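You operate a simulated robot arm through the tools that you are given. There is no shell and no other tool.

The job below is to be done with a simulated robot arm. You get a single attempt, and the scene is never put back.

TASK
Fetch the green tin and set it on the small steel table behind the fence. Then shut the yellow drawer. Then take the red tin and put it in the rework tray. Do these in the order given.

It is judged by the outcome, as a careful person would: the job done as asked, and still so three seconds after it is handed in. It fails if anything else is knocked over, pushed out of place, dropped, spilled or broken.

THE ROBOT
A 6-joint arm with a two-finger gripper on a trunk, on a base that drives. Base frame: it is fixed to the floor where the robot stands at the start and does not move with it; the origin is under the middle of the robot, x ahead of it, y to its left, z up. Units: cm, rad, N and s.
Its first joint turns from -2.897 to 2.897 rad. Places, roughly: red tin [50, 250, 125]; rework tray [75, 500, 100]; small steel table behind the fence (15x44 cm) [-266, 290, 84]; yellow drawer [30, 40, 70]. Payload 1.71 kg.
The TCP is the grasp point between the finger pads, 2 cm short of the fingertips. In the tool frame z runs along the fingers and y along their closing line. Largest opening 9.6 cm; the body of the gripper starts 11.3 cm behind the TCP.
Orientation is told as [roll, pitch, yaw] about the base's x, y, z axes, in that order, counted from this pose: with the fingers straight down and closing along the base's y, the tool's x points along the base's -x, its y along +y and its z along -z.

THE INTERFACE
- The arm moves only by the tool drive_tool. Its argument "moves" is a list of rows, each an object (a shift or turn left out is 0, a gripper value left out holds the last) with "offset": the shift along the base's x, y, z in cm, a list of three; "rotation": the turn, a rotation vector about the base's x, y, z in rad, a list of three; "jaw": the opening in per cent of the stroke, from 0 (shut) to 100 (fully open). In form: [{"offset": [x, y, z], "rotation": [rx, ry, rz], "jaw": jaw}, ...]. A call has 1 to 20 rows; each row shifts and turns the commanded pose from where the row before left it. Rows are played at 5 a second. More than 5 cm and 0.15 rad between two rows, or a gripper value outside its range, and nothing of the call is played. Where a pose cannot be reached the arm comes as near as it can. A force on the tool above 40 N (or 10 N above the force at the start of the call, whichever is more), or a blocked arm, ends the call early, and 0.2 s more pass. Each finger travels about 4.5 cm/s and halts on what it meets, pressing with about 33 N; the grip force reading is that of the motor and also rises with nothing between the fingers. The clock runs only during rows and for 0.2 s after the last one: add rows that do not move to give the fingers time. The reply holds the time, the measured pose of the TCP, the force on the tool along the base axes, the opening and the grip force, in the units named above and with some noise, with the torque about the TCP (base axes, N m) and any sound that the robot's microphone picked up.
- Cameras (640 x 400 px; columns grow to the right, rows downward): "scene" is now at [6.33, 24.44, 151.11]; the picture's right is [0.44, -0.90, -0.01], its down [-0.71, -0.34, -0.61] and it looks along [0.55, 0.27, -0.79] (base axes); focal length 226 px, centre (320, 200). "wrist" rides on the gripper at [6.6, 1.4, -14.5] in the tool frame; the picture's right is [-0.21, 0.98, 0.00], its down [-0.88, -0.18, -0.45] and it looks along [-0.44, -0.09, 0.90] (tool axes); focal length 275 px, centre (320, 200). There is no depth. A picture from a camera that has moved, and an enlarged one, comes with that camera's place and axes in the base frame and with its lens.
- grab_frame(camera): a new picture of that camera. It takes no simulated time.
- raise_lower(by): slides the trunk up (or, below 0, down) by that many cm; the arm and the scene camera ride with it, the base frame stays. It gives what a move gives, with no picture.
- drive_base(legs): drives the robot by 1 to 6 legs, each [ahead, turn to the left] in cm and rad, along the robot's own axes; the way and the turn of a leg run together, so that a leg with both is an arc; at most 150 cm and 3.142 rad a leg. The arm and the cameras ride along, it lands a little off, and it stops where it bumps. It gives what a move gives.
- aim_head(pan, tilt): turns the head with the scene camera to pan (to the left, within 2.496 rad either way) and tilt (down, from -0.506 to 1.204), counted from straight ahead of the robot. It gives what a move gives.
- enlarge(camera, box): a new picture of the part [left, top, right, bottom] of that camera's present view, enlarged. It takes no simulated time.
- hand_in(): hands the job in; it is judged then, once.

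Places have to be worked out from the pictures, the camera data and where the tool is seen. Open the gripper and draw the arm clear of the work before you hand the job in, unless the task says otherwise.

The tools are called by a JSON object that holds its "method" and its "body". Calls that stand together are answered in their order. drive_tool: Moves the arm, as the interface text tells. Its arguments: {"type":"object","properties":{"moves":{"type":"array","items":{"type":"object","properties":{"offset":{"type":"array","items":{"type":"number"}},"rotation":{"type":"array","items":{"type":"number"}},"jaw":{"type":"number"}}}}},"required":["moves"]} The other tools are called the same way: raise_lower (by) slides the trunk up or down; drive_base (legs) drives the base; aim_head (pan, tilt) turns the head that bears the scene camera; grab_frame (camera) takes a picture; enlarge (camera, box) takes an enlarged picture of a part of a camera's view; hand_in () hands the job in.

At the start:

```text
clock: 0.0
tcp_pos: [48.68, 56.93, 114.56]
orientation: [0.001, 0.003, 0.001]
force: [-0.1, 0.9, -0.4]
ft_torque: [0.01, -0.03, -0.02]
gripper_width: 9.62
gripper_force: 0.0
trunk travel left (down, up): [-12.5, 26.5]
robot x, y, heading: [-0.19, -0.37, 0.002]
head pan, tilt: [0.45, 0.899]
```

scene: 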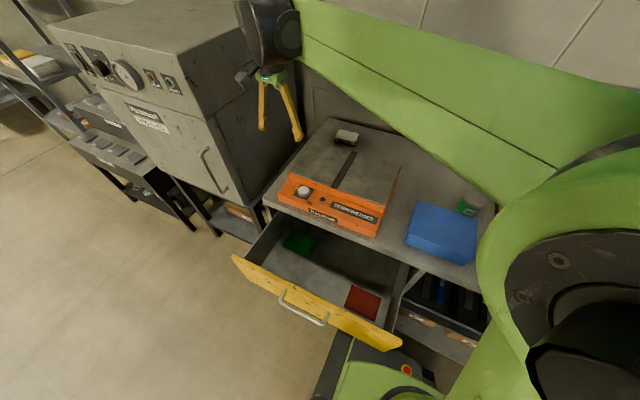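
wrist: 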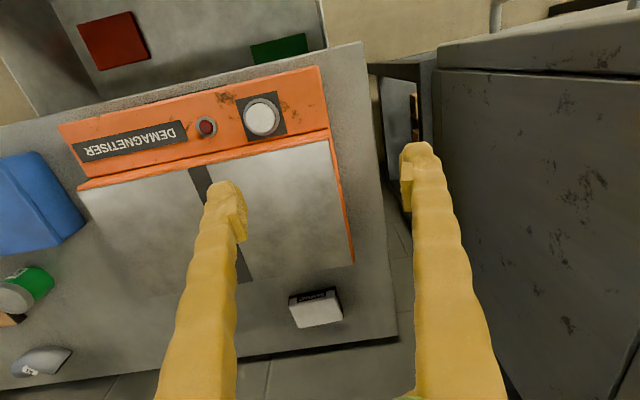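

The pictures show the open yellow drawer with a flat green and a flat red thing inside, a demagnetiser, a blue box, and a green-labelled cylinder on the bench. I'll enlarge these parts to see which is the green tin.

{"method": "enlarge", "body": {"camera": "scene", "box": [220, 200, 420, 360]}}

{"method": "enlarge", "body": {"camera": "scene", "box": [380, 150, 540, 280]}}

{"method": "enlarge", "body": {"camera": "wrist", "box": [0, 200, 160, 400]}}

```text
2.50 times, centred on (320, 280) of scene
camera zoom: at [6.33, 24.44, 151.11], right [0.44, -0.9, -0.01], down [-0.71, -0.34, -0.61], along [0.55, 0.27, -0.79], focal length 565 px, centre (320, 0)
```

zoom: 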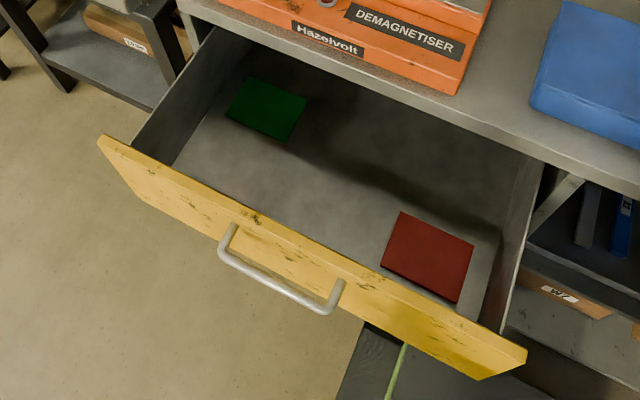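

```text
3.08 times, centred on (460, 215) of scene
camera zoom: at [6.33, 24.44, 151.11], right [0.44, -0.9, -0.01], down [-0.71, -0.34, -0.61], along [0.55, 0.27, -0.79], focal length 696 px, centre (-111, 154)
```

zoom: 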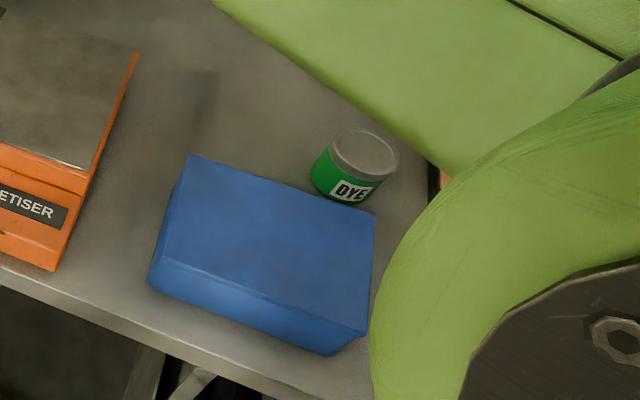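

```text
2.00 times, centred on (80, 300) of wrist
camera zoom: at [41.96, 58.32, 129.0], right [0.21, 0.98, 0.0], down [0.88, -0.18, 0.44], along [0.43, -0.09, -0.9], focal length 551 px, centre (800, 0)
```

zoom: 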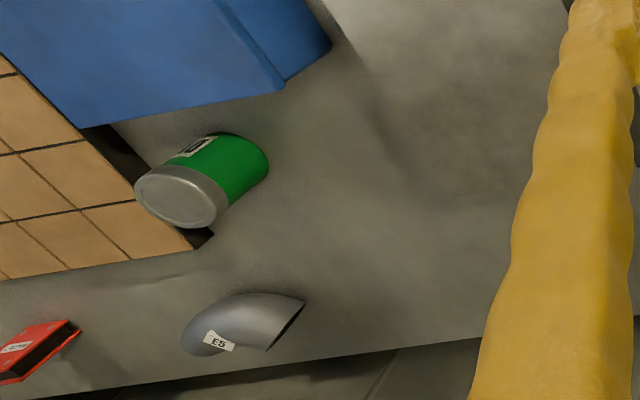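

The green "DYE" tin stands on the bench behind the blue box. I'll scan the room with the head to learn the rest of the layout.

{"method": "aim_head", "body": {"pan": 0.0, "tilt": 0.6}}

{"method": "grab_frame", "body": {"camera": "scene"}}

{"method": "aim_head", "body": {"pan": 1.1, "tilt": 0.3}}

{"method": "grab_frame", "body": {"camera": "scene"}}

{"method": "aim_head", "body": {"pan": 2.2, "tilt": 0.3}}

{"method": "grab_frame", "body": {"camera": "scene"}}

{"method": "aim_head", "body": {"pan": -1.2, "tilt": 0.4}}

{"method": "grab_frame", "body": {"camera": "scene"}}

{"method": "aim_head", "body": {"pan": -2.2, "tilt": 0.4}}

{"method": "grab_frame", "body": {"camera": "scene"}}

```text
clock: 0.9
tcp_pos: [46.77, 56.9, 115.24]
orientation: [0.0, -0.014, 0.0]
force: [0.1, -0.9, -0.2]
ft_torque: [-0.01, 0.01, 0.0]
gripper_width: 9.59
gripper_force: 0.0
trunk travel left (down, up): [-12.5, 26.5]
robot x, y, heading: [0.36, -0.5, -0.001]
head pan, tilt: [0.0, 0.6]
```

```text
taken
camera scene: at [8.37, 21.14, 153.55], right [0.0, -1.0, 0.0], down [-0.58, 0.0, -0.82], along [0.82, 0.0, -0.58], focal length 226 px, centre (320, 200)
```

scene: 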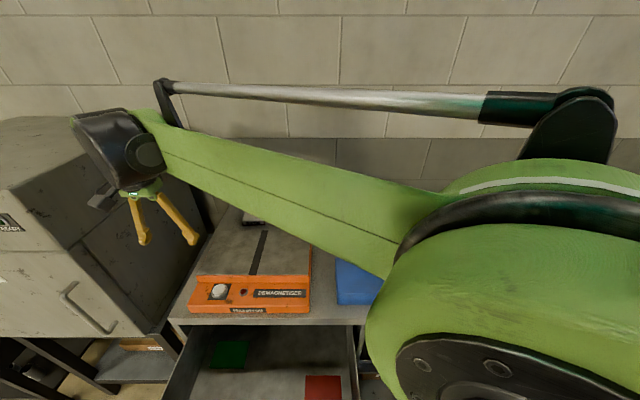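

```text
clock: 2.2
tcp_pos: [46.99, 56.9, 115.16]
orientation: [-0.001, -0.013, -0.001]
force: [-0.4, -0.2, 0.0]
ft_torque: [-0.01, -0.02, -0.01]
gripper_width: 9.59
gripper_force: 0.0
trunk travel left (down, up): [-12.5, 26.5]
robot x, y, heading: [0.05, -0.23, -0.0]
head pan, tilt: [1.1, 0.3]
```

```text
taken
camera scene: at [3.85, 29.46, 156.37], right [0.89, -0.45, -0.01], down [-0.15, -0.26, -0.95], along [0.43, 0.85, -0.3], focal length 226 px, centre (320, 200)
```

scene: 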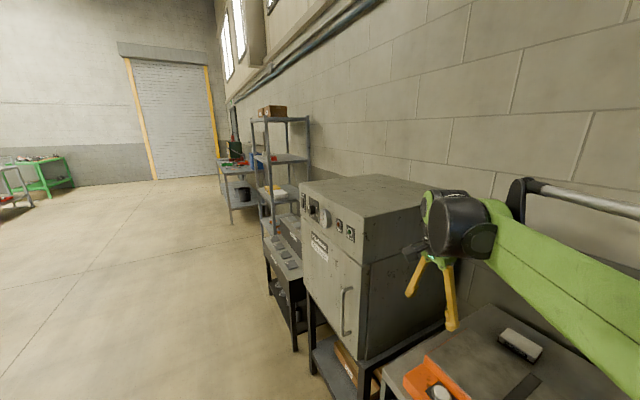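

```text
clock: 3.6
tcp_pos: [46.9, 56.9, 115.21]
orientation: [-0.001, -0.014, -0.001]
force: [-0.5, -0.6, -0.1]
ft_torque: [0.02, 0.0, 0.01]
gripper_width: 9.61
gripper_force: 0.1
trunk travel left (down, up): [-12.5, 26.5]
robot x, y, heading: [-0.32, -0.1, 0.002]
head pan, tilt: [2.201, 0.3]
```

```text
taken
camera scene: at [-5.89, 28.69, 156.52], right [0.81, 0.59, -0.01], down [0.16, -0.24, -0.96], along [-0.57, 0.77, -0.29], focal length 226 px, centre (320, 200)
```

scene: 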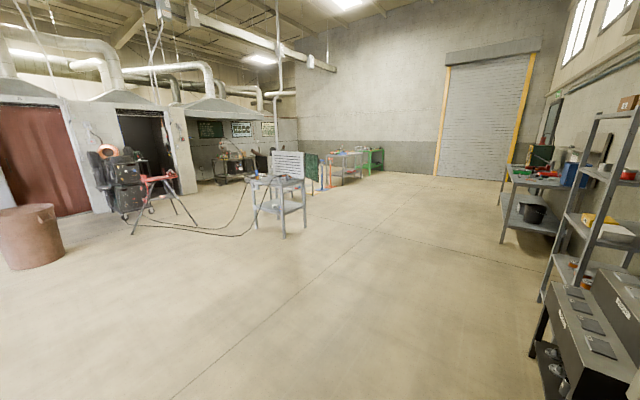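

```text
clock: 6.4
tcp_pos: [46.85, 56.86, 115.24]
orientation: [0.001, -0.014, 0.0]
force: [0.2, 0.4, 0.9]
ft_torque: [0.0, 0.0, 0.01]
gripper_width: 9.57
gripper_force: 0.0
trunk travel left (down, up): [-12.5, 26.5]
robot x, y, heading: [-0.29, 0.34, -0.0]
head pan, tilt: [-1.201, 0.4]
```

```text
taken
camera scene: at [2.94, 12.51, 155.46], right [-0.93, -0.36, 0.01], down [-0.16, 0.36, -0.92], along [0.33, -0.86, -0.39], focal length 226 px, centre (320, 200)
```

scene: 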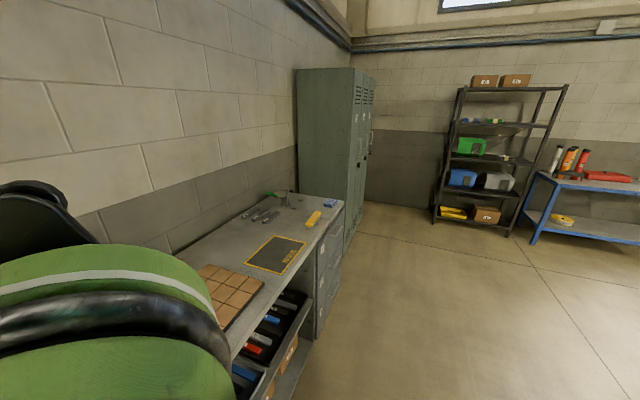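

```text
clock: 7.7
tcp_pos: [46.85, 56.89, 115.21]
orientation: [0.0, -0.012, 0.001]
force: [1.0, -0.2, 0.0]
ft_torque: [0.01, 0.01, 0.01]
gripper_width: 9.62
gripper_force: 0.0
trunk travel left (down, up): [-12.5, 26.5]
robot x, y, heading: [-0.04, 0.22, -0.003]
head pan, tilt: [-2.201, 0.4]
```

```text
taken
camera scene: at [-5.86, 13.65, 155.59], right [-0.81, 0.59, 0.01], down [0.21, 0.31, -0.92], along [-0.55, -0.74, -0.38], focal length 226 px, centre (320, 200)
```

scene: 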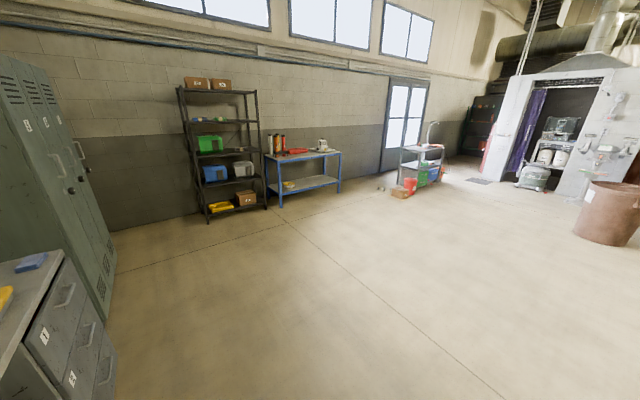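

The steel table with hoses on the floor round it is in the pan‑2.2 picture, and the red tin is probably on the shelf rack. I'll aim back there and enlarge both.

{"method": "aim_head", "body": {"pan": 2.3, "tilt": 0.3}}

{"method": "enlarge", "body": {"camera": "scene", "box": [200, 130, 380, 250]}}

{"method": "enlarge", "body": {"camera": "scene", "box": [240, 110, 360, 190]}}

{"method": "aim_head", "body": {"pan": 1.3, "tilt": 0.3}}

{"method": "enlarge", "body": {"camera": "scene", "box": [250, 80, 430, 220]}}

{"method": "grab_frame", "body": {"camera": "scene"}}

```text
clock: 11.3
tcp_pos: [46.9, 56.84, 115.23]
orientation: [0.001, -0.014, 0.0]
force: [0.9, -0.1, 0.7]
ft_torque: [0.02, 0.01, 0.02]
gripper_width: 9.62
gripper_force: 0.1
trunk travel left (down, up): [-12.5, 26.5]
robot x, y, heading: [-0.05, -0.14, -0.002]
head pan, tilt: [2.3, 0.3]
```

```text
3.33 times, centred on (290, 190) of scene
camera zoom: at [-6.62, 28.1, 156.53], right [0.75, 0.67, -0.01], down [0.18, -0.22, -0.96], along [-0.64, 0.71, -0.29], focal length 754 px, centre (420, 233)
```

zoom: 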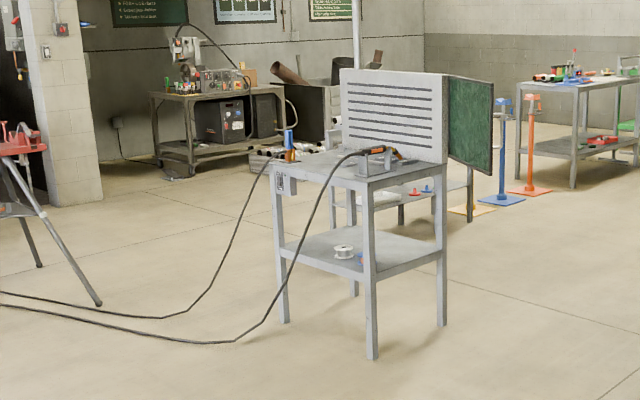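

```text
5.00 times, centred on (300, 150) of scene
camera zoom: at [-6.62, 28.1, 156.53], right [0.75, 0.67, -0.01], down [0.18, -0.22, -0.96], along [-0.64, 0.71, -0.29], focal length 1130 px, centre (420, 450)
```

zoom: 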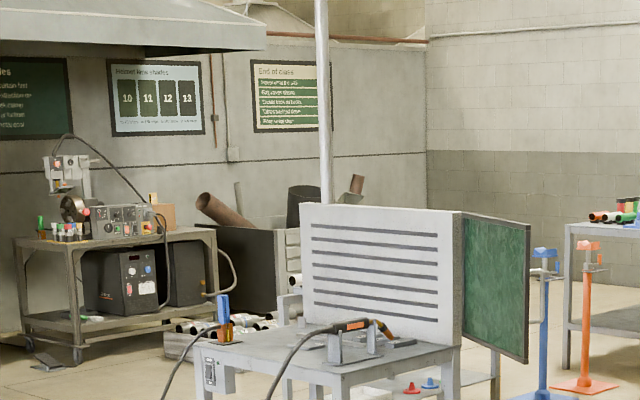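

```text
clock: 12.6
tcp_pos: [46.95, 56.88, 115.22]
orientation: [0.0, -0.015, 0.0]
force: [-0.2, 0.3, 0.4]
ft_torque: [0.01, 0.01, 0.0]
gripper_width: 9.6
gripper_force: 0.1
trunk travel left (down, up): [-12.5, 26.5]
robot x, y, heading: [0.11, 0.38, -0.002]
head pan, tilt: [1.3, 0.3]
```

```text
2.86 times, centred on (340, 150) of scene
camera zoom: at [2.09, 30.14, 156.39], right [0.96, -0.27, -0.01], down [-0.09, -0.29, -0.95], along [0.25, 0.92, -0.3], focal length 646 px, centre (263, 343)
```

zoom: 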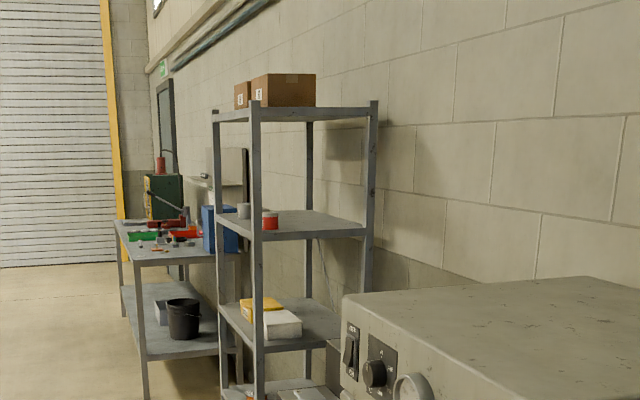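

```text
taken
camera scene: at [2.09, 30.14, 156.39], right [0.96, -0.27, -0.01], down [-0.09, -0.29, -0.95], along [0.25, 0.92, -0.3], focal length 226 px, centre (320, 200)
```

scene: 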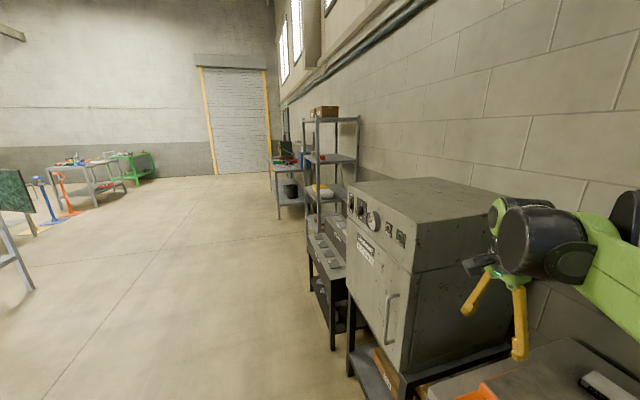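

The red tin is on the shelf rack beyond the oven. Triangulating both pictures, the green DYE tin's lid centre is near [66.4, 0, 94.7], about 7 cm across, on a bench at roughly z = 90. I'll carry the open gripper over there at height 115 to look closer.

{"method": "drive_tool", "body": {"moves": [{"offset": [1.1, -4.4, 0]}, {"offset": [1.1, -4.4, 0]}, {"offset": [1.1, -4.4, 0]}, {"offset": [1.1, -4.4, 0]}, {"offset": [1.1, -4.4, 0]}, {"offset": [1.1, -4.4, 0]}, {"offset": [1.1, -4.4, 0]}, {"offset": [1.1, -4.4, 0]}, {"offset": [1.1, -4.4, 0]}, {"offset": [1.1, -4.4, 0]}, {"offset": [1.1, -4.4, 0]}, {"offset": [1.1, -4.4, 0]}, {"offset": [0, 0, 0]}, {"offset": [0, 0, 0]}]}}

{"method": "aim_head", "body": {"pan": 0.0, "tilt": 0.9}}

{"method": "grab_frame", "body": {"camera": "wrist"}}

{"method": "grab_frame", "body": {"camera": "scene"}}

```text
clock: 15.6
tcp_pos: [60.04, 4.24, 115.32]
orientation: [0.0, -0.015, 0.0]
force: [0.2, 0.3, -0.4]
ft_torque: [0.0, -0.02, 0.0]
gripper_width: 9.61
gripper_force: 0.1
trunk travel left (down, up): [-12.5, 26.5]
robot x, y, heading: [-0.09, 0.17, -0.0]
head pan, tilt: [1.3, 0.3]
```

```text
clock: 17.0
tcp_pos: [60.04, 4.31, 115.37]
orientation: [0.0, -0.014, -0.002]
force: [0.7, 0.3, -0.7]
ft_torque: [0.02, -0.02, -0.04]
gripper_width: 9.6
gripper_force: 0.1
trunk travel left (down, up): [-12.5, 26.5]
robot x, y, heading: [0.09, -0.17, 0.001]
head pan, tilt: [0.0, 0.901]
```

```text
taken
camera wrist: at [53.19, 5.7, 129.75], right [0.21, 0.98, 0.0], down [0.87, -0.18, 0.46], along [0.45, -0.09, -0.89], focal length 275 px, centre (320, 200)
```

wrist: 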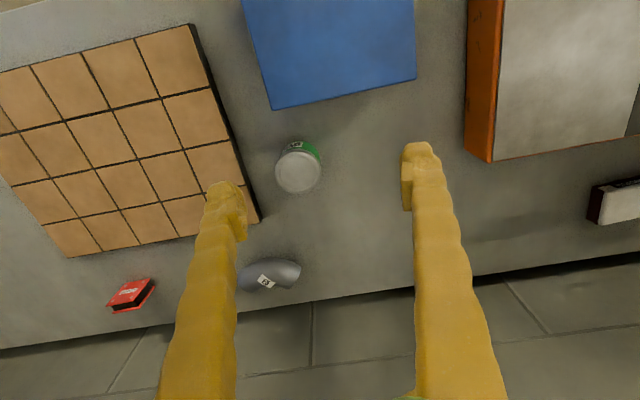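

```text
taken
camera scene: at [7.08, 21.13, 151.09], right [0.0, -1.0, 0.0], down [-0.79, 0.0, -0.61], along [0.61, 0.0, -0.79], focal length 226 px, centre (320, 200)
```

scene: 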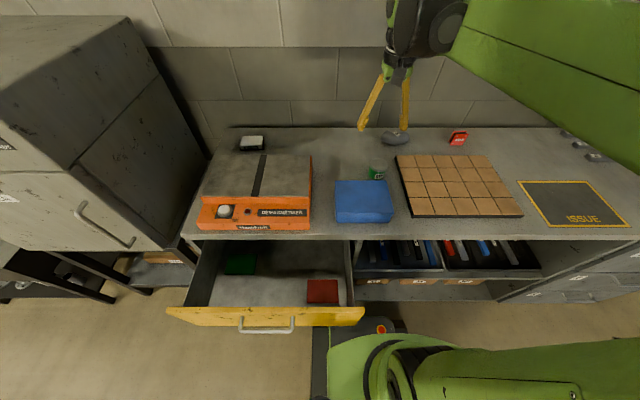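

The tin's lid centre comes out at about [65.9, 0.1], with free space of several cm to the tile slab and the blue box on the finger sides. I'll centre above it and lower to z = 102, then check again.

{"method": "drive_tool", "body": {"moves": [{"offset": [3, -2.1, 0]}, {"offset": [2.9, -2.1, 0]}, {"offset": [0, 0, -4]}, {"offset": [0, 0, -4]}, {"offset": [0, 0, -4]}, {"offset": [0, 0, -1.3]}, {"offset": [0, 0, 0]}, {"offset": [0, 0, 0]}]}}

{"method": "grab_frame", "body": {"camera": "wrist"}}

{"method": "enlarge", "body": {"camera": "scene", "box": [320, 70, 480, 230]}}

```text
clock: 18.8
tcp_pos: [66.14, 0.05, 101.76]
orientation: [0.0, -0.015, 0.0]
force: [0.9, 0.0, 0.1]
ft_torque: [0.01, -0.01, -0.01]
gripper_width: 9.62
gripper_force: 0.0
trunk travel left (down, up): [-12.5, 26.5]
robot x, y, heading: [-0.26, 0.07, 0.001]
head pan, tilt: [0.0, 0.901]
```

```text
taken
camera wrist: at [59.38, 1.43, 116.14], right [0.21, 0.98, 0.0], down [0.87, -0.18, 0.46], along [0.45, -0.09, -0.89], focal length 275 px, centre (320, 200)
```

wrist: 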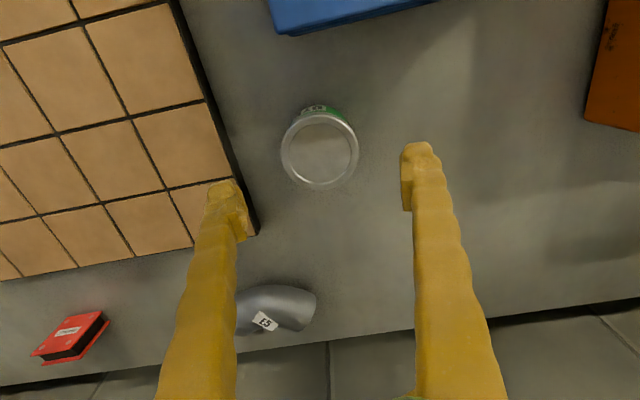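

```text
2.50 times, centred on (400, 150) of scene
camera zoom: at [7.08, 21.13, 151.09], right [0.0, -1.0, 0.0], down [-0.79, 0.0, -0.61], along [0.61, 0.0, -0.79], focal length 565 px, centre (120, 325)
```

zoom: 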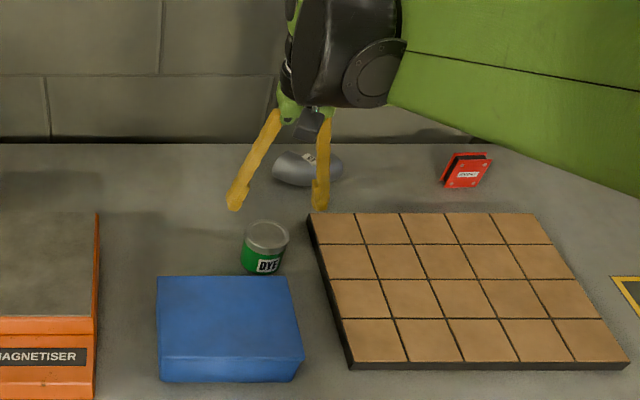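

The lid centre now refines to about [65.7, 0.15, 95.1], diameter roughly 6 cm, bench at about 90–91. I'll lower to TCP z ≈ 94 so the fingertips stay clear of the bench.

{"method": "drive_tool", "body": {"moves": [{"offset": [-0.4, 0.1, -2]}, {"offset": [0, 0, -2]}, {"offset": [0, 0, -2]}, {"offset": [0, 0, -1]}, {"offset": [0, 0, -0.7]}, {"offset": [0, 0, 0]}, {"offset": [0, 0, 0]}]}}

{"method": "grab_frame", "body": {"camera": "wrist"}}

{"method": "enlarge", "body": {"camera": "scene", "box": [340, 110, 440, 210]}}

```text
clock: 20.4
tcp_pos: [65.59, 0.03, 94.1]
orientation: [-0.001, -0.013, 0.001]
force: [0.6, -0.3, -0.3]
ft_torque: [-0.03, -0.02, -0.01]
gripper_width: 9.6
gripper_force: 0.1
trunk travel left (down, up): [-12.5, 26.5]
robot x, y, heading: [0.24, 0.27, -0.003]
head pan, tilt: [0.0, 0.901]
```

```text
taken
camera wrist: at [58.78, 1.43, 108.44], right [0.21, 0.98, 0.0], down [0.87, -0.18, 0.46], along [0.45, -0.09, -0.89], focal length 275 px, centre (320, 200)
```

wrist: 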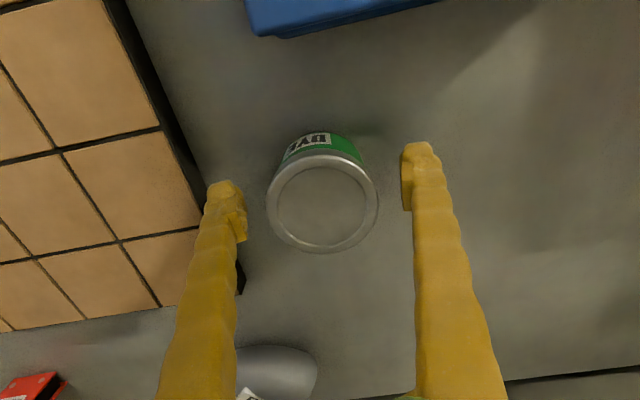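

```text
4.00 times, centred on (390, 160) of scene
camera zoom: at [7.08, 21.13, 151.09], right [0.0, -1.0, 0.0], down [-0.79, 0.0, -0.61], along [0.61, 0.0, -0.79], focal length 904 px, centre (40, 360)
```

zoom: 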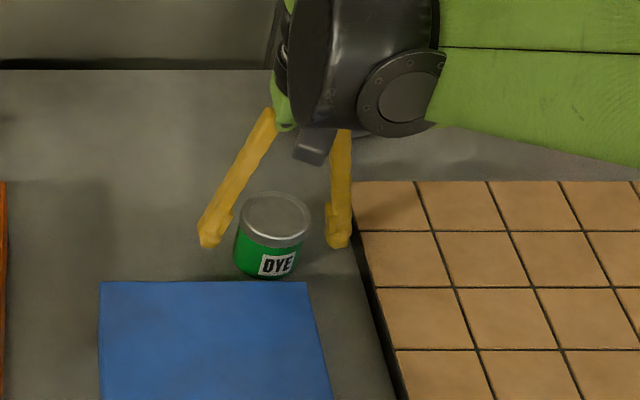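

The tin sits centred between the fingers. I'll lower 0.6 cm more and close.

{"method": "drive_tool", "body": {"moves": [{"offset": [0.1, 0.1, -0.6]}, {"jaw": 40}, {"jaw": 40}, {"jaw": 40}, {"jaw": 40}, {"jaw": 40}]}}

{"method": "grab_frame", "body": {"camera": "wrist"}}

```text
clock: 21.8
tcp_pos: [65.73, 0.14, 93.42]
orientation: [0.001, -0.015, -0.001]
force: [0.3, -0.2, 3.5]
ft_torque: [0.04, 0.0, -0.03]
gripper_width: 6.75
gripper_force: 33.0
trunk travel left (down, up): [-12.5, 26.5]
robot x, y, heading: [0.38, -0.01, -0.006]
head pan, tilt: [0.0, 0.901]
```

```text
taken
camera wrist: at [58.85, 1.57, 107.84], right [0.21, 0.98, 0.0], down [0.87, -0.18, 0.46], along [0.45, -0.09, -0.89], focal length 275 px, centre (320, 200)
```

wrist: 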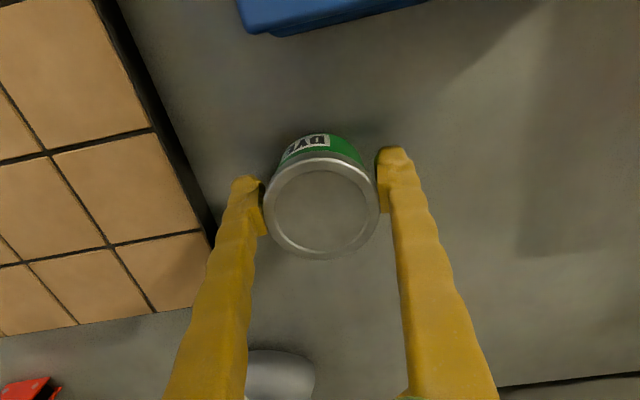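

The fingers hold a 6.75 cm wide body with 33 N. I'll lift gently by 12 cm and check the hold.

{"method": "drive_tool", "body": {"moves": [{"offset": [0, 0, 1]}, {"offset": [0, 0, 2]}, {"offset": [0, 0, 3]}, {"offset": [0, 0, 4]}, {"offset": [0, 0, 4]}, {"offset": [0, 0, 0]}, {"offset": [0, 0, 0]}]}}

{"method": "grab_frame", "body": {"camera": "wrist"}}

{"method": "enlarge", "body": {"camera": "scene", "box": [300, 70, 460, 230]}}

```text
clock: 23.4
tcp_pos: [65.54, 0.14, 107.71]
orientation: [0.0, -0.013, 0.001]
force: [0.4, -1.1, -1.0]
ft_torque: [0.01, 0.05, 0.0]
gripper_width: 6.75
gripper_force: 32.9
trunk travel left (down, up): [-12.5, 26.5]
robot x, y, heading: [0.22, -0.2, -0.002]
head pan, tilt: [0.0, 0.901]
```

```text
taken
camera wrist: at [58.75, 1.55, 122.11], right [0.21, 0.98, 0.0], down [0.87, -0.18, 0.46], along [0.45, -0.09, -0.89], focal length 275 px, centre (320, 200)
```

wrist: 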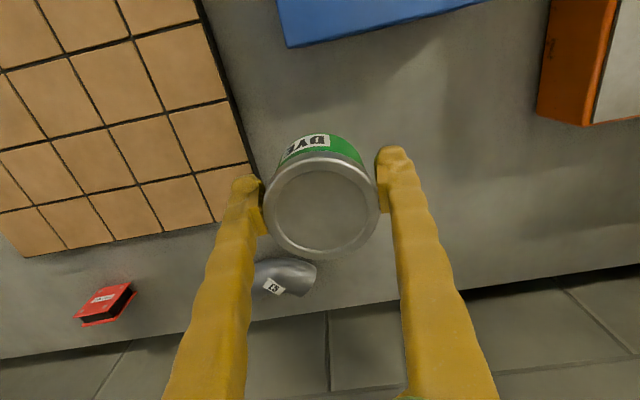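

```text
2.50 times, centred on (380, 150) of scene
camera zoom: at [7.09, 21.13, 151.09], right [0.0, -1.0, 0.0], down [-0.79, 0.0, -0.61], along [0.61, 0.0, -0.79], focal length 565 px, centre (170, 325)
```

zoom: 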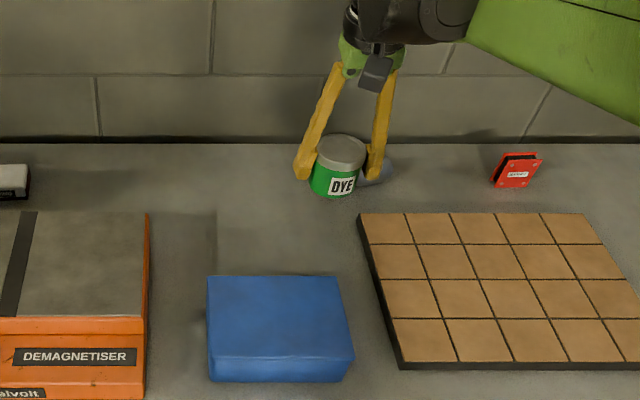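

The tin is held level and clear of the bench. I'll raise it further, back the robot straight out from the bench, then look around before turning.

{"method": "drive_tool", "body": {"moves": [{"offset": [0, 0, 3]}, {"offset": [0, 0, 4]}, {"offset": [0, 0, 3]}, {"offset": [0, 0, 0]}]}}

{"method": "aim_head", "body": {"pan": 0.0, "tilt": 1.2}}

{"method": "grab_frame", "body": {"camera": "scene"}}

{"method": "aim_head", "body": {"pan": 2.4, "tilt": 0.6}}

{"method": "grab_frame", "body": {"camera": "scene"}}

```text
clock: 24.4
tcp_pos: [65.83, 0.13, 117.72]
orientation: [0.001, -0.013, -0.001]
force: [-0.4, 1.0, -2.7]
ft_torque: [0.03, 0.02, 0.0]
gripper_width: 6.75
gripper_force: 32.8
trunk travel left (down, up): [-12.5, 26.5]
robot x, y, heading: [-0.12, -0.07, 0.005]
head pan, tilt: [0.0, 0.901]
```

```text
clock: 25.2
tcp_pos: [65.65, 0.08, 117.7]
orientation: [0.0, -0.014, 0.002]
force: [-0.1, -0.4, -2.3]
ft_torque: [-0.02, 0.02, -0.01]
gripper_width: 6.73
gripper_force: 33.1
trunk travel left (down, up): [-12.5, 26.5]
robot x, y, heading: [0.15, 0.05, 0.001]
head pan, tilt: [0.0, 1.201]
```

```text
taken
camera scene: at [5.11, 21.13, 149.14], right [0.0, -1.0, 0.0], down [-0.94, 0.0, -0.35], along [0.35, 0.0, -0.94], focal length 226 px, centre (320, 200)
```

scene: 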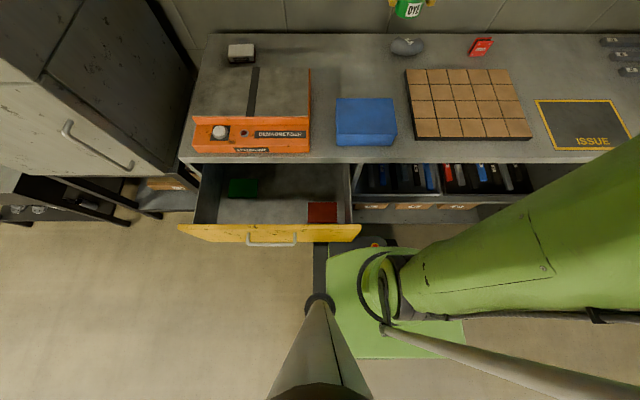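

```text
clock: 27.4
tcp_pos: [65.79, 0.01, 117.76]
orientation: [0.0, -0.014, 0.0]
force: [0.5, -0.1, -2.2]
ft_torque: [0.02, -0.01, -0.01]
gripper_width: 6.72
gripper_force: 32.9
trunk travel left (down, up): [-12.5, 26.5]
robot x, y, heading: [-0.27, -0.04, 0.004]
head pan, tilt: [2.4, 0.6]
```

```text
taken
camera scene: at [-6.93, 27.1, 153.79], right [0.68, 0.74, -0.01], down [0.4, -0.38, -0.83], along [-0.62, 0.56, -0.56], focal length 226 px, centre (320, 200)
```

scene: 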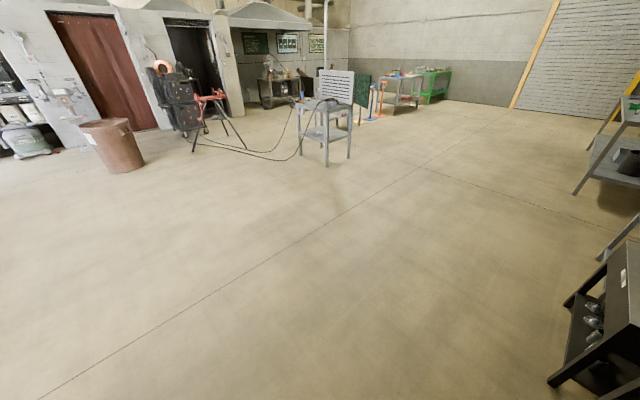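

The floor around is clear. I'll back out 60 cm straight, then pull the arm in.

{"method": "drive_base", "body": {"legs": [[-60, 0]]}}

{"method": "drive_tool", "body": {"moves": [{"offset": [-4, 0, 0]}, {"offset": [-4, 0, 0]}, {"offset": [-4, 0, 0]}, {"offset": [-4, 0, 0]}, {"offset": [-4, 0, 0]}, {"offset": [0, 0, 0]}]}}

{"method": "drive_base", "body": {"legs": [[0, 1.0], [0, 0.99], [130, 0]]}}

{"method": "aim_head", "body": {"pan": 0.3, "tilt": 0.4}}

{"method": "grab_frame", "body": {"camera": "scene"}}

```text
clock: 32.0
tcp_pos: [4.22, 0.69, 117.68]
orientation: [0.0, -0.014, 0.016]
force: [-0.7, 0.9, -2.7]
ft_torque: [0.0, -0.01, -0.05]
gripper_width: 6.73
gripper_force: 33.4
trunk travel left (down, up): [-12.5, 26.5]
robot x, y, heading: [-61.08, -0.12, 0.017]
head pan, tilt: [2.4, 0.6]
```

```text
clock: 33.4
tcp_pos: [-17.9, 0.55, 119.0]
orientation: [0.001, -0.03, 0.016]
force: [-0.3, 0.1, -1.3]
ft_torque: [0.03, -0.05, 0.0]
gripper_width: 6.7
gripper_force: 32.3
trunk travel left (down, up): [-12.5, 26.5]
robot x, y, heading: [-61.76, -0.12, 0.014]
head pan, tilt: [2.4, 0.6]
```

```text
clock: 50.0
tcp_pos: [-134.71, 157.62, 118.81]
orientation: [0.0, -0.029, 2.004]
force: [0.6, 0.3, -1.3]
ft_torque: [0.0, 0.0, 0.04]
gripper_width: 6.61
gripper_force: 32.5
trunk travel left (down, up): [-12.5, 26.5]
robot x, y, heading: [-116.16, 118.02, 2.006]
head pan, tilt: [2.4, 0.6]
```

```text
clock: 52.0
tcp_pos: [-134.57, 157.17, 118.9]
orientation: [-0.001, -0.032, 2.005]
force: [0.2, -0.9, -1.5]
ft_torque: [0.07, 0.02, 0.01]
gripper_width: 6.65
gripper_force: 32.6
trunk travel left (down, up): [-12.5, 26.5]
robot x, y, heading: [-115.89, 117.74, 2.011]
head pan, tilt: [0.3, 0.4]
```

```text
taken
camera scene: at [-140.01, 114.13, 155.45], right [0.74, 0.67, 0.0], down [0.26, -0.29, -0.92], along [-0.62, 0.68, -0.39], focal length 226 px, centre (320, 200)
```

scene: 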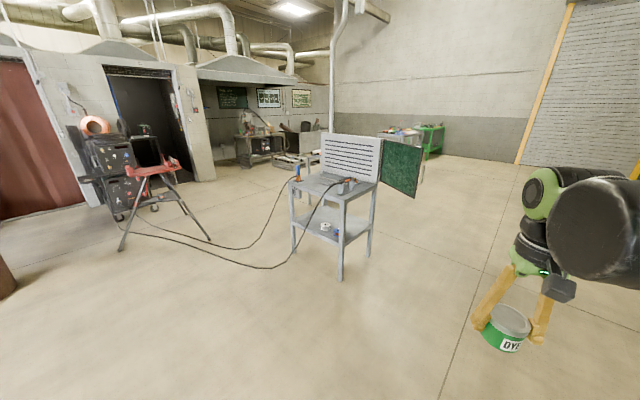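

The reported width has drifted from 6.75 to about 6.63, so I'll check the tin in the grip and enlarge the table area.

{"method": "grab_frame", "body": {"camera": "wrist"}}

{"method": "enlarge", "body": {"camera": "scene", "box": [440, 240, 600, 360]}}

{"method": "enlarge", "body": {"camera": "scene", "box": [270, 120, 430, 220]}}

```text
taken
camera wrist: at [-132.89, 150.3, 133.26], right [-0.97, -0.22, 0.01], down [-0.19, 0.86, 0.47], along [-0.11, 0.46, -0.88], focal length 275 px, centre (320, 200)
```

wrist: 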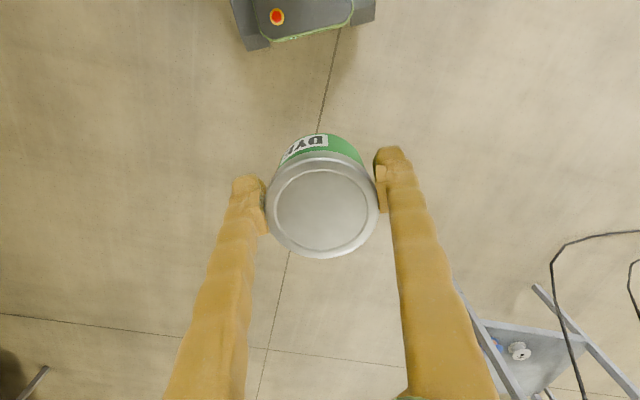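

```text
3.33 times, centred on (520, 300) of scene
camera zoom: at [-140.01, 114.13, 155.45], right [0.74, 0.67, 0.0], down [0.26, -0.29, -0.92], along [-0.62, 0.68, -0.39], focal length 754 px, centre (-347, -133)
```

zoom: 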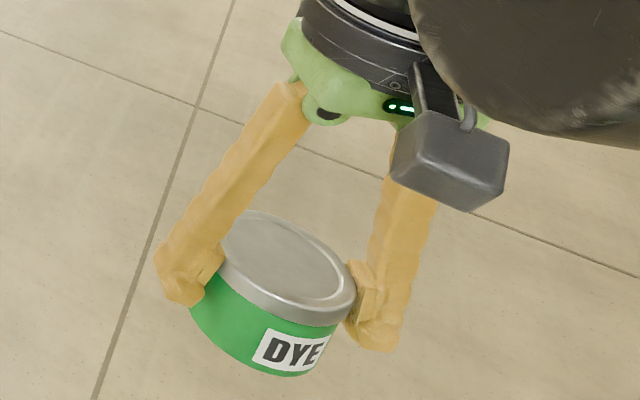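

```text
4.00 times, centred on (350, 170) of scene
camera zoom: at [-140.01, 114.13, 155.45], right [0.74, 0.67, 0.0], down [0.26, -0.29, -0.92], along [-0.62, 0.68, -0.39], focal length 904 px, centre (200, 320)
```

zoom: 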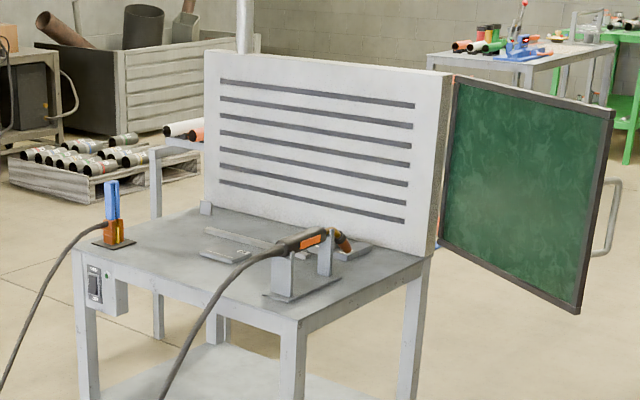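

The tin is held well. The slatted panel at the back edge of the welding table looks like the fence, and I need to see what lies behind it. I'll drive north along x ≈ -130 and look west.

{"method": "drive_base", "body": {"legs": [[0, -0.36], [140, 0], [65, 0]]}}

{"method": "aim_head", "body": {"pan": 1.4, "tilt": 0.45}}

{"method": "grab_frame", "body": {"camera": "scene"}}

```text
clock: 67.5
tcp_pos: [-136.7, 363.95, 119.37]
orientation: [0.001, -0.041, 1.657]
force: [0.6, 0.6, -2.0]
ft_torque: [0.03, 0.0, -0.03]
gripper_width: 6.59
gripper_force: 32.5
trunk travel left (down, up): [-12.5, 26.5]
robot x, y, heading: [-132.42, 322.11, 1.658]
head pan, tilt: [0.3, 0.4]
```

```text
clock: 68.8
tcp_pos: [-136.32, 360.9, 120.43]
orientation: [0.0, -0.068, 1.659]
force: [0.5, 0.4, -2.6]
ft_torque: [-0.05, 0.01, 0.0]
gripper_width: 6.59
gripper_force: 33.2
trunk travel left (down, up): [-12.5, 26.5]
robot x, y, heading: [-132.54, 321.86, 1.654]
head pan, tilt: [1.4, 0.45]
```

```text
taken
camera scene: at [-162.17, 317.51, 155.0], right [0.09, 1.0, 0.0], down [0.43, -0.03, -0.9], along [-0.9, 0.08, -0.43], focal length 226 px, centre (320, 200)
```

scene: 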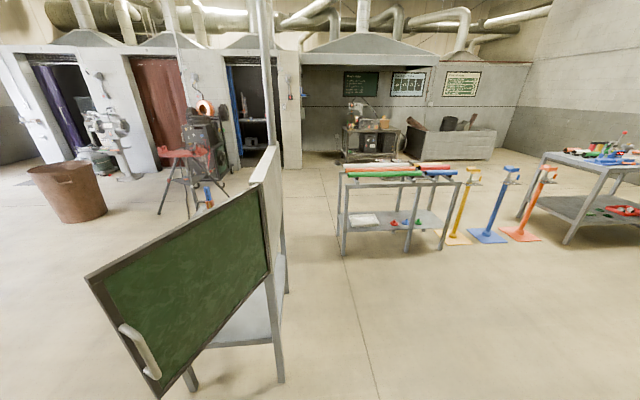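

From here nothing stands directly behind the panel: the spot [-266, 290] lies on the welding table strip next to the panel. I need a view from above and from the south-east, so I'll back up and come round to about [-200, 205], staying clear of the cables and the green screen.

{"method": "drive_base", "body": {"legs": [[-130, 0], [0, 1.3], [70, 0], [0, -0.75]]}}

{"method": "raise_lower", "body": {"by": 20}}

{"method": "aim_head", "body": {"pan": 0.0, "tilt": 0.7}}

{"method": "grab_frame", "body": {"camera": "scene"}}

```text
clock: 90.5
tcp_pos: [-215.19, 233.02, 119.93]
orientation: [0.0, -0.058, 2.251]
force: [0.4, 0.0, -0.9]
ft_torque: [0.0, -0.03, -0.04]
gripper_width: 6.54
gripper_force: 33.6
trunk travel left (down, up): [-12.5, 26.5]
robot x, y, heading: [-189.17, 201.93, 2.25]
head pan, tilt: [1.4, 0.45]
```

```text
clock: 92.7
tcp_pos: [-213.38, 230.82, 140.66]
orientation: [0.0, -0.08, 2.252]
force: [0.2, 0.2, -2.3]
ft_torque: [0.04, 0.06, -0.02]
gripper_width: 6.52
gripper_force: 32.8
trunk travel left (down, up): [-32.5, 6.5]
robot x, y, heading: [-189.71, 201.81, 2.251]
head pan, tilt: [1.4, 0.45]
```

```text
clock: 94.2
tcp_pos: [-215.57, 233.51, 139.89]
orientation: [-0.001, -0.055, 2.252]
force: [0.1, -0.5, -0.6]
ft_torque: [0.09, 0.08, -0.05]
gripper_width: 6.51
gripper_force: 33.5
trunk travel left (down, up): [-32.5, 6.5]
robot x, y, heading: [-189.39, 201.73, 2.252]
head pan, tilt: [0.0, 0.7]
```

```text
taken
camera scene: at [-210.64, 194.87, 172.7], right [0.78, 0.63, 0.0], down [0.41, -0.51, -0.76], along [-0.48, 0.59, -0.65], focal length 226 px, centre (320, 200)
```

scene: 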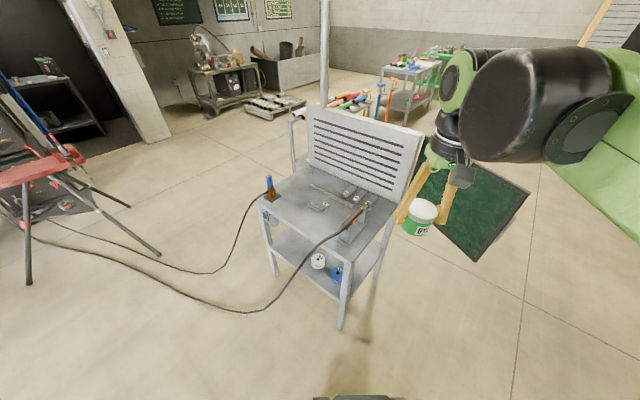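

The grip width has crept down to 6.51, so I'll check the tin again and take a closer look at the tabletop.

{"method": "grab_frame", "body": {"camera": "wrist"}}

{"method": "enlarge", "body": {"camera": "scene", "box": [240, 90, 440, 270]}}

{"method": "enlarge", "body": {"camera": "scene", "box": [370, 140, 490, 250]}}

```text
taken
camera wrist: at [-212.11, 227.03, 153.99], right [-0.89, -0.46, 0.01], down [-0.39, 0.78, 0.49], along [-0.23, 0.43, -0.87], focal length 275 px, centre (320, 200)
```

wrist: 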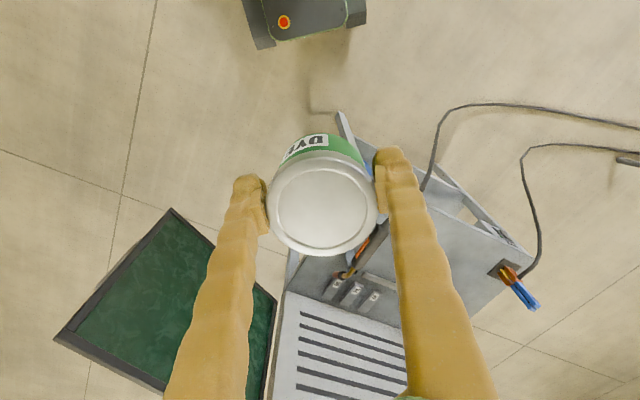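

```text
2.22 times, centred on (340, 180) of scene
camera zoom: at [-210.64, 194.87, 172.7], right [0.78, 0.63, 0.0], down [0.41, -0.51, -0.76], along [-0.48, 0.59, -0.65], focal length 502 px, centre (276, 244)
```

zoom: 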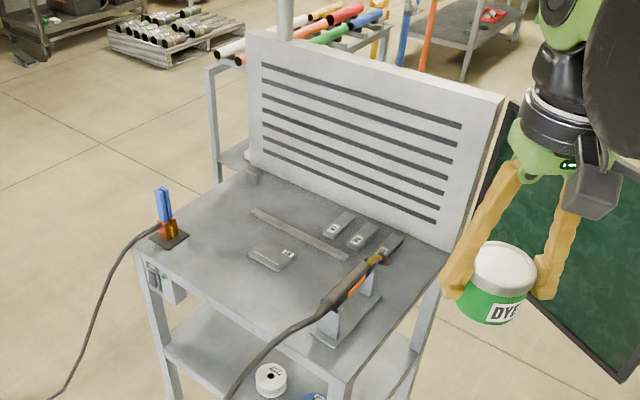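

```text
3.64 times, centred on (430, 195) of scene
camera zoom: at [-210.64, 194.87, 172.7], right [0.78, 0.63, 0.0], down [0.41, -0.51, -0.76], along [-0.48, 0.59, -0.65], focal length 822 px, centre (-80, 218)
```

zoom: 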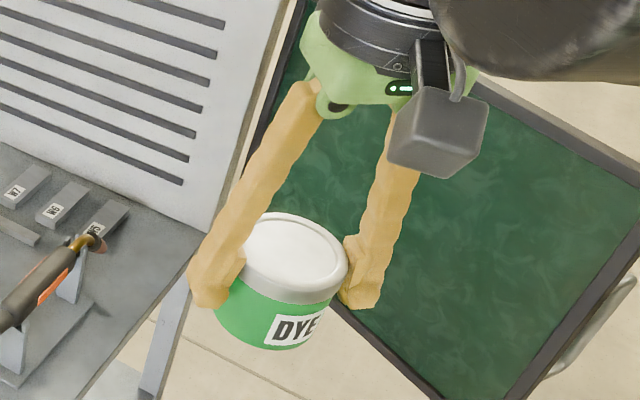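

Now the layout is clear. A flat bar lies on the table at y ≈ 281, x -290 to -258, and acts as the fence. Behind it, up to the slatted panel at y ≈ 302, is the free strip, with blocks W5–W7 taking x > -272. I'll place the tin at about [-280, 291], left of the blocks, reaching in from the south; for that I go first to [-242, 165].

{"method": "drive_base", "body": {"legs": [[0, 1.5], [64, 0], [0, -2.18]]}}

{"method": "aim_head", "body": {"pan": 0.1, "tilt": 0.75}}

{"method": "grab_frame", "body": {"camera": "scene"}}

```text
clock: 112.5
tcp_pos: [-242.22, 207.44, 139.57]
orientation: [0.001, -0.053, 1.578]
force: [0.4, 5.6, -2.2]
ft_torque: [-0.54, 0.0, 0.0]
gripper_width: 6.52
gripper_force: 33.2
trunk travel left (down, up): [-32.5, 6.5]
robot x, y, heading: [-242.31, 165.62, 1.576]
head pan, tilt: [0.0, 0.7]
```

```text
clock: 113.2
tcp_pos: [-242.33, 205.84, 140.13]
orientation: [0.0, -0.064, 1.579]
force: [-0.2, 0.5, -1.3]
ft_torque: [0.02, -0.03, 0.01]
gripper_width: 6.5
gripper_force: 33.1
trunk travel left (down, up): [-32.5, 6.5]
robot x, y, heading: [-242.26, 165.93, 1.576]
head pan, tilt: [0.099, 0.75]
```

```text
taken
camera scene: at [-263.89, 171.31, 172.36], right [0.99, 0.11, 0.0], down [0.07, -0.68, -0.73], along [-0.08, 0.73, -0.68], focal length 226 px, centre (320, 200)
```

scene: 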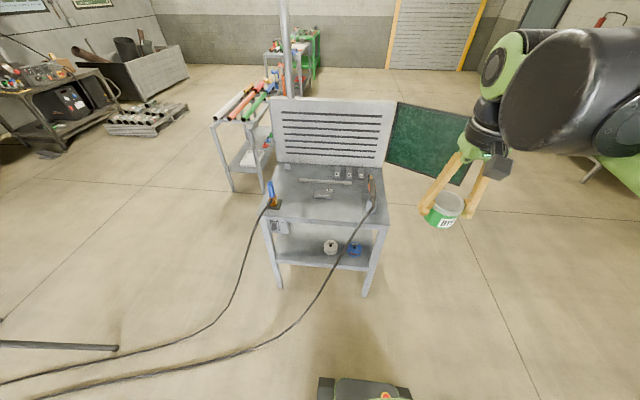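

I'll enlarge the tabletop from this angle to refine the strip before driving in.

{"method": "enlarge", "body": {"camera": "scene", "box": [250, 90, 410, 300]}}

{"method": "enlarge", "body": {"camera": "scene", "box": [260, 145, 400, 225]}}

```text
1.90 times, centred on (330, 195) of scene
camera zoom: at [-263.89, 171.31, 172.36], right [0.99, 0.11, 0.0], down [0.07, -0.68, -0.73], along [-0.08, 0.73, -0.68], focal length 431 px, centre (301, 210)
```

zoom: 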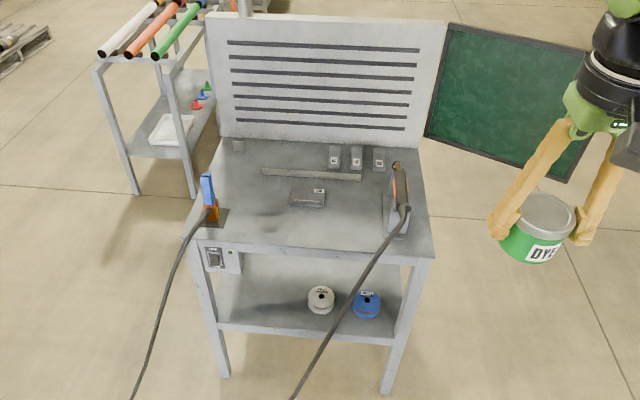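

```text
4.57 times, centred on (330, 185) of scene
camera zoom: at [-263.89, 171.31, 172.36], right [0.99, 0.11, 0.0], down [0.07, -0.68, -0.73], along [-0.08, 0.73, -0.68], focal length 1034 px, centre (274, 269)
```

zoom: 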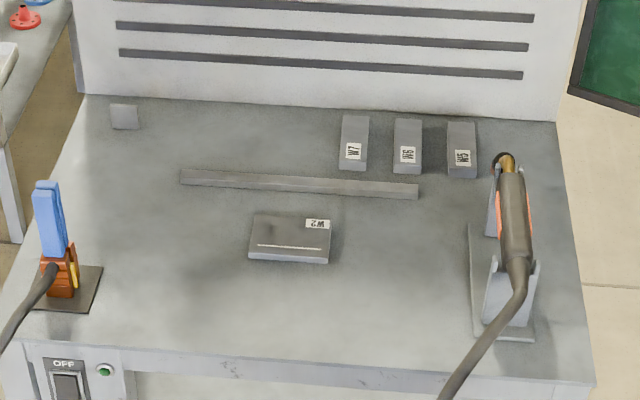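

The picture is clear: bar at y ≈ 282–284, panel face at y ≈ 301, W7's left edge at x ≈ -268 and a small block at x < -297. The target is [-280.5, 291.5]. I'll drive forward 42 cm, which keeps the base clear of the table legs and cable.

{"method": "drive_base", "body": {"legs": [[42, 0]]}}

{"method": "aim_head", "body": {"pan": 0.0, "tilt": 1.0}}

{"method": "grab_frame", "body": {"camera": "scene"}}

```text
clock: 116.5
tcp_pos: [-242.21, 247.89, 139.98]
orientation: [0.0, -0.059, 1.574]
force: [-0.1, -0.8, -1.5]
ft_torque: [0.1, -0.01, 0.01]
gripper_width: 6.51
gripper_force: 33.0
trunk travel left (down, up): [-32.5, 6.5]
robot x, y, heading: [-242.36, 207.38, 1.574]
head pan, tilt: [0.099, 0.75]
```

```text
clock: 117.3
tcp_pos: [-242.09, 246.87, 140.46]
orientation: [0.001, -0.068, 1.574]
force: [0.1, -0.5, -1.8]
ft_torque: [-0.03, 0.03, -0.02]
gripper_width: 6.49
gripper_force: 33.1
trunk travel left (down, up): [-32.5, 6.5]
robot x, y, heading: [-242.57, 206.88, 1.572]
head pan, tilt: [0.0, 1.0]
```

```text
taken
camera scene: at [-263.2, 209.78, 170.49], right [1.0, 0.0, 0.0], down [0.0, -0.84, -0.55], along [0.0, 0.55, -0.84], focal length 226 px, centre (320, 200)
```

scene: 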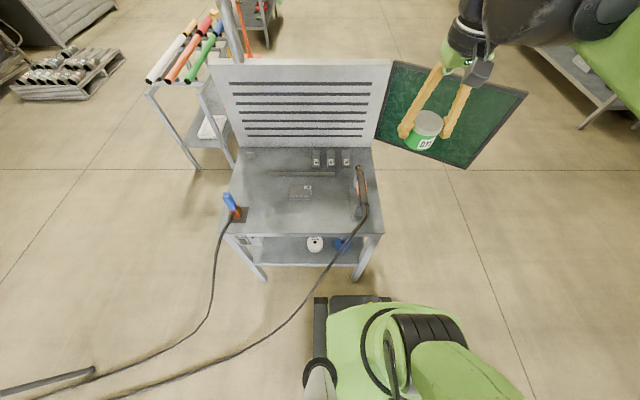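

The robot is in place and clear of the cable. I'll swing the tin at z ≈ 140 to just short of the strip and check clearance to the panel.

{"method": "drive_tool", "body": {"moves": [{"offset": [-3.2, 2.5, 0]}, {"offset": [-3.2, 2.5, 0]}, {"offset": [-3.2, 2.5, 0]}, {"offset": [-3.2, 2.5, 0]}, {"offset": [-3.2, 2.5, 0]}, {"offset": [-3.2, 2.5, 0]}, {"offset": [-3.2, 2.5, 0]}, {"offset": [-3.2, 2.5, 0]}, {"offset": [-3.2, 2.5, 0]}, {"offset": [-3.2, 2.5, 0]}, {"offset": [-3.2, 2.5, 0]}, {"offset": [-3.2, 2.5, 0]}, {"offset": [0, 0, 0]}, {"offset": [0, 0, 0]}]}}

{"method": "grab_frame", "body": {"camera": "scene"}}

{"method": "grab_frame", "body": {"camera": "wrist"}}

```text
clock: 120.3
tcp_pos: [-280.51, 277.01, 139.83]
orientation: [0.001, -0.065, 1.573]
force: [0.1, 2.7, -4.0]
ft_torque: [-0.34, 0.02, -0.02]
gripper_width: 6.48
gripper_force: 33.3
trunk travel left (down, up): [-32.5, 6.5]
robot x, y, heading: [-242.41, 206.88, 1.574]
head pan, tilt: [0.0, 1.0]
```

```text
taken
camera scene: at [-263.19, 214.37, 170.35], right [1.0, 0.0, 0.0], down [0.0, -0.85, -0.52], along [0.0, 0.52, -0.85], focal length 226 px, centre (320, 200)
```

scene: 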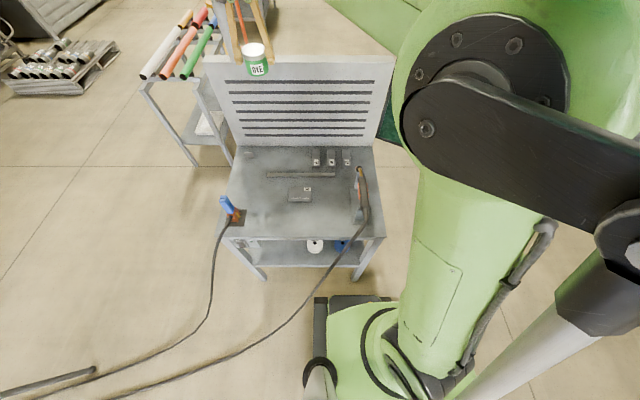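

```text
taken
camera wrist: at [-281.96, 269.47, 153.81], right [-0.98, 0.2, 0.01], down [0.18, 0.85, 0.5], along [0.09, 0.49, -0.87], focal length 275 px, centre (320, 200)
```

wrist: 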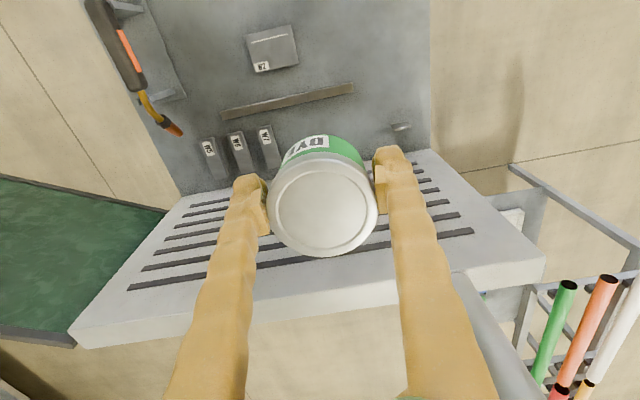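

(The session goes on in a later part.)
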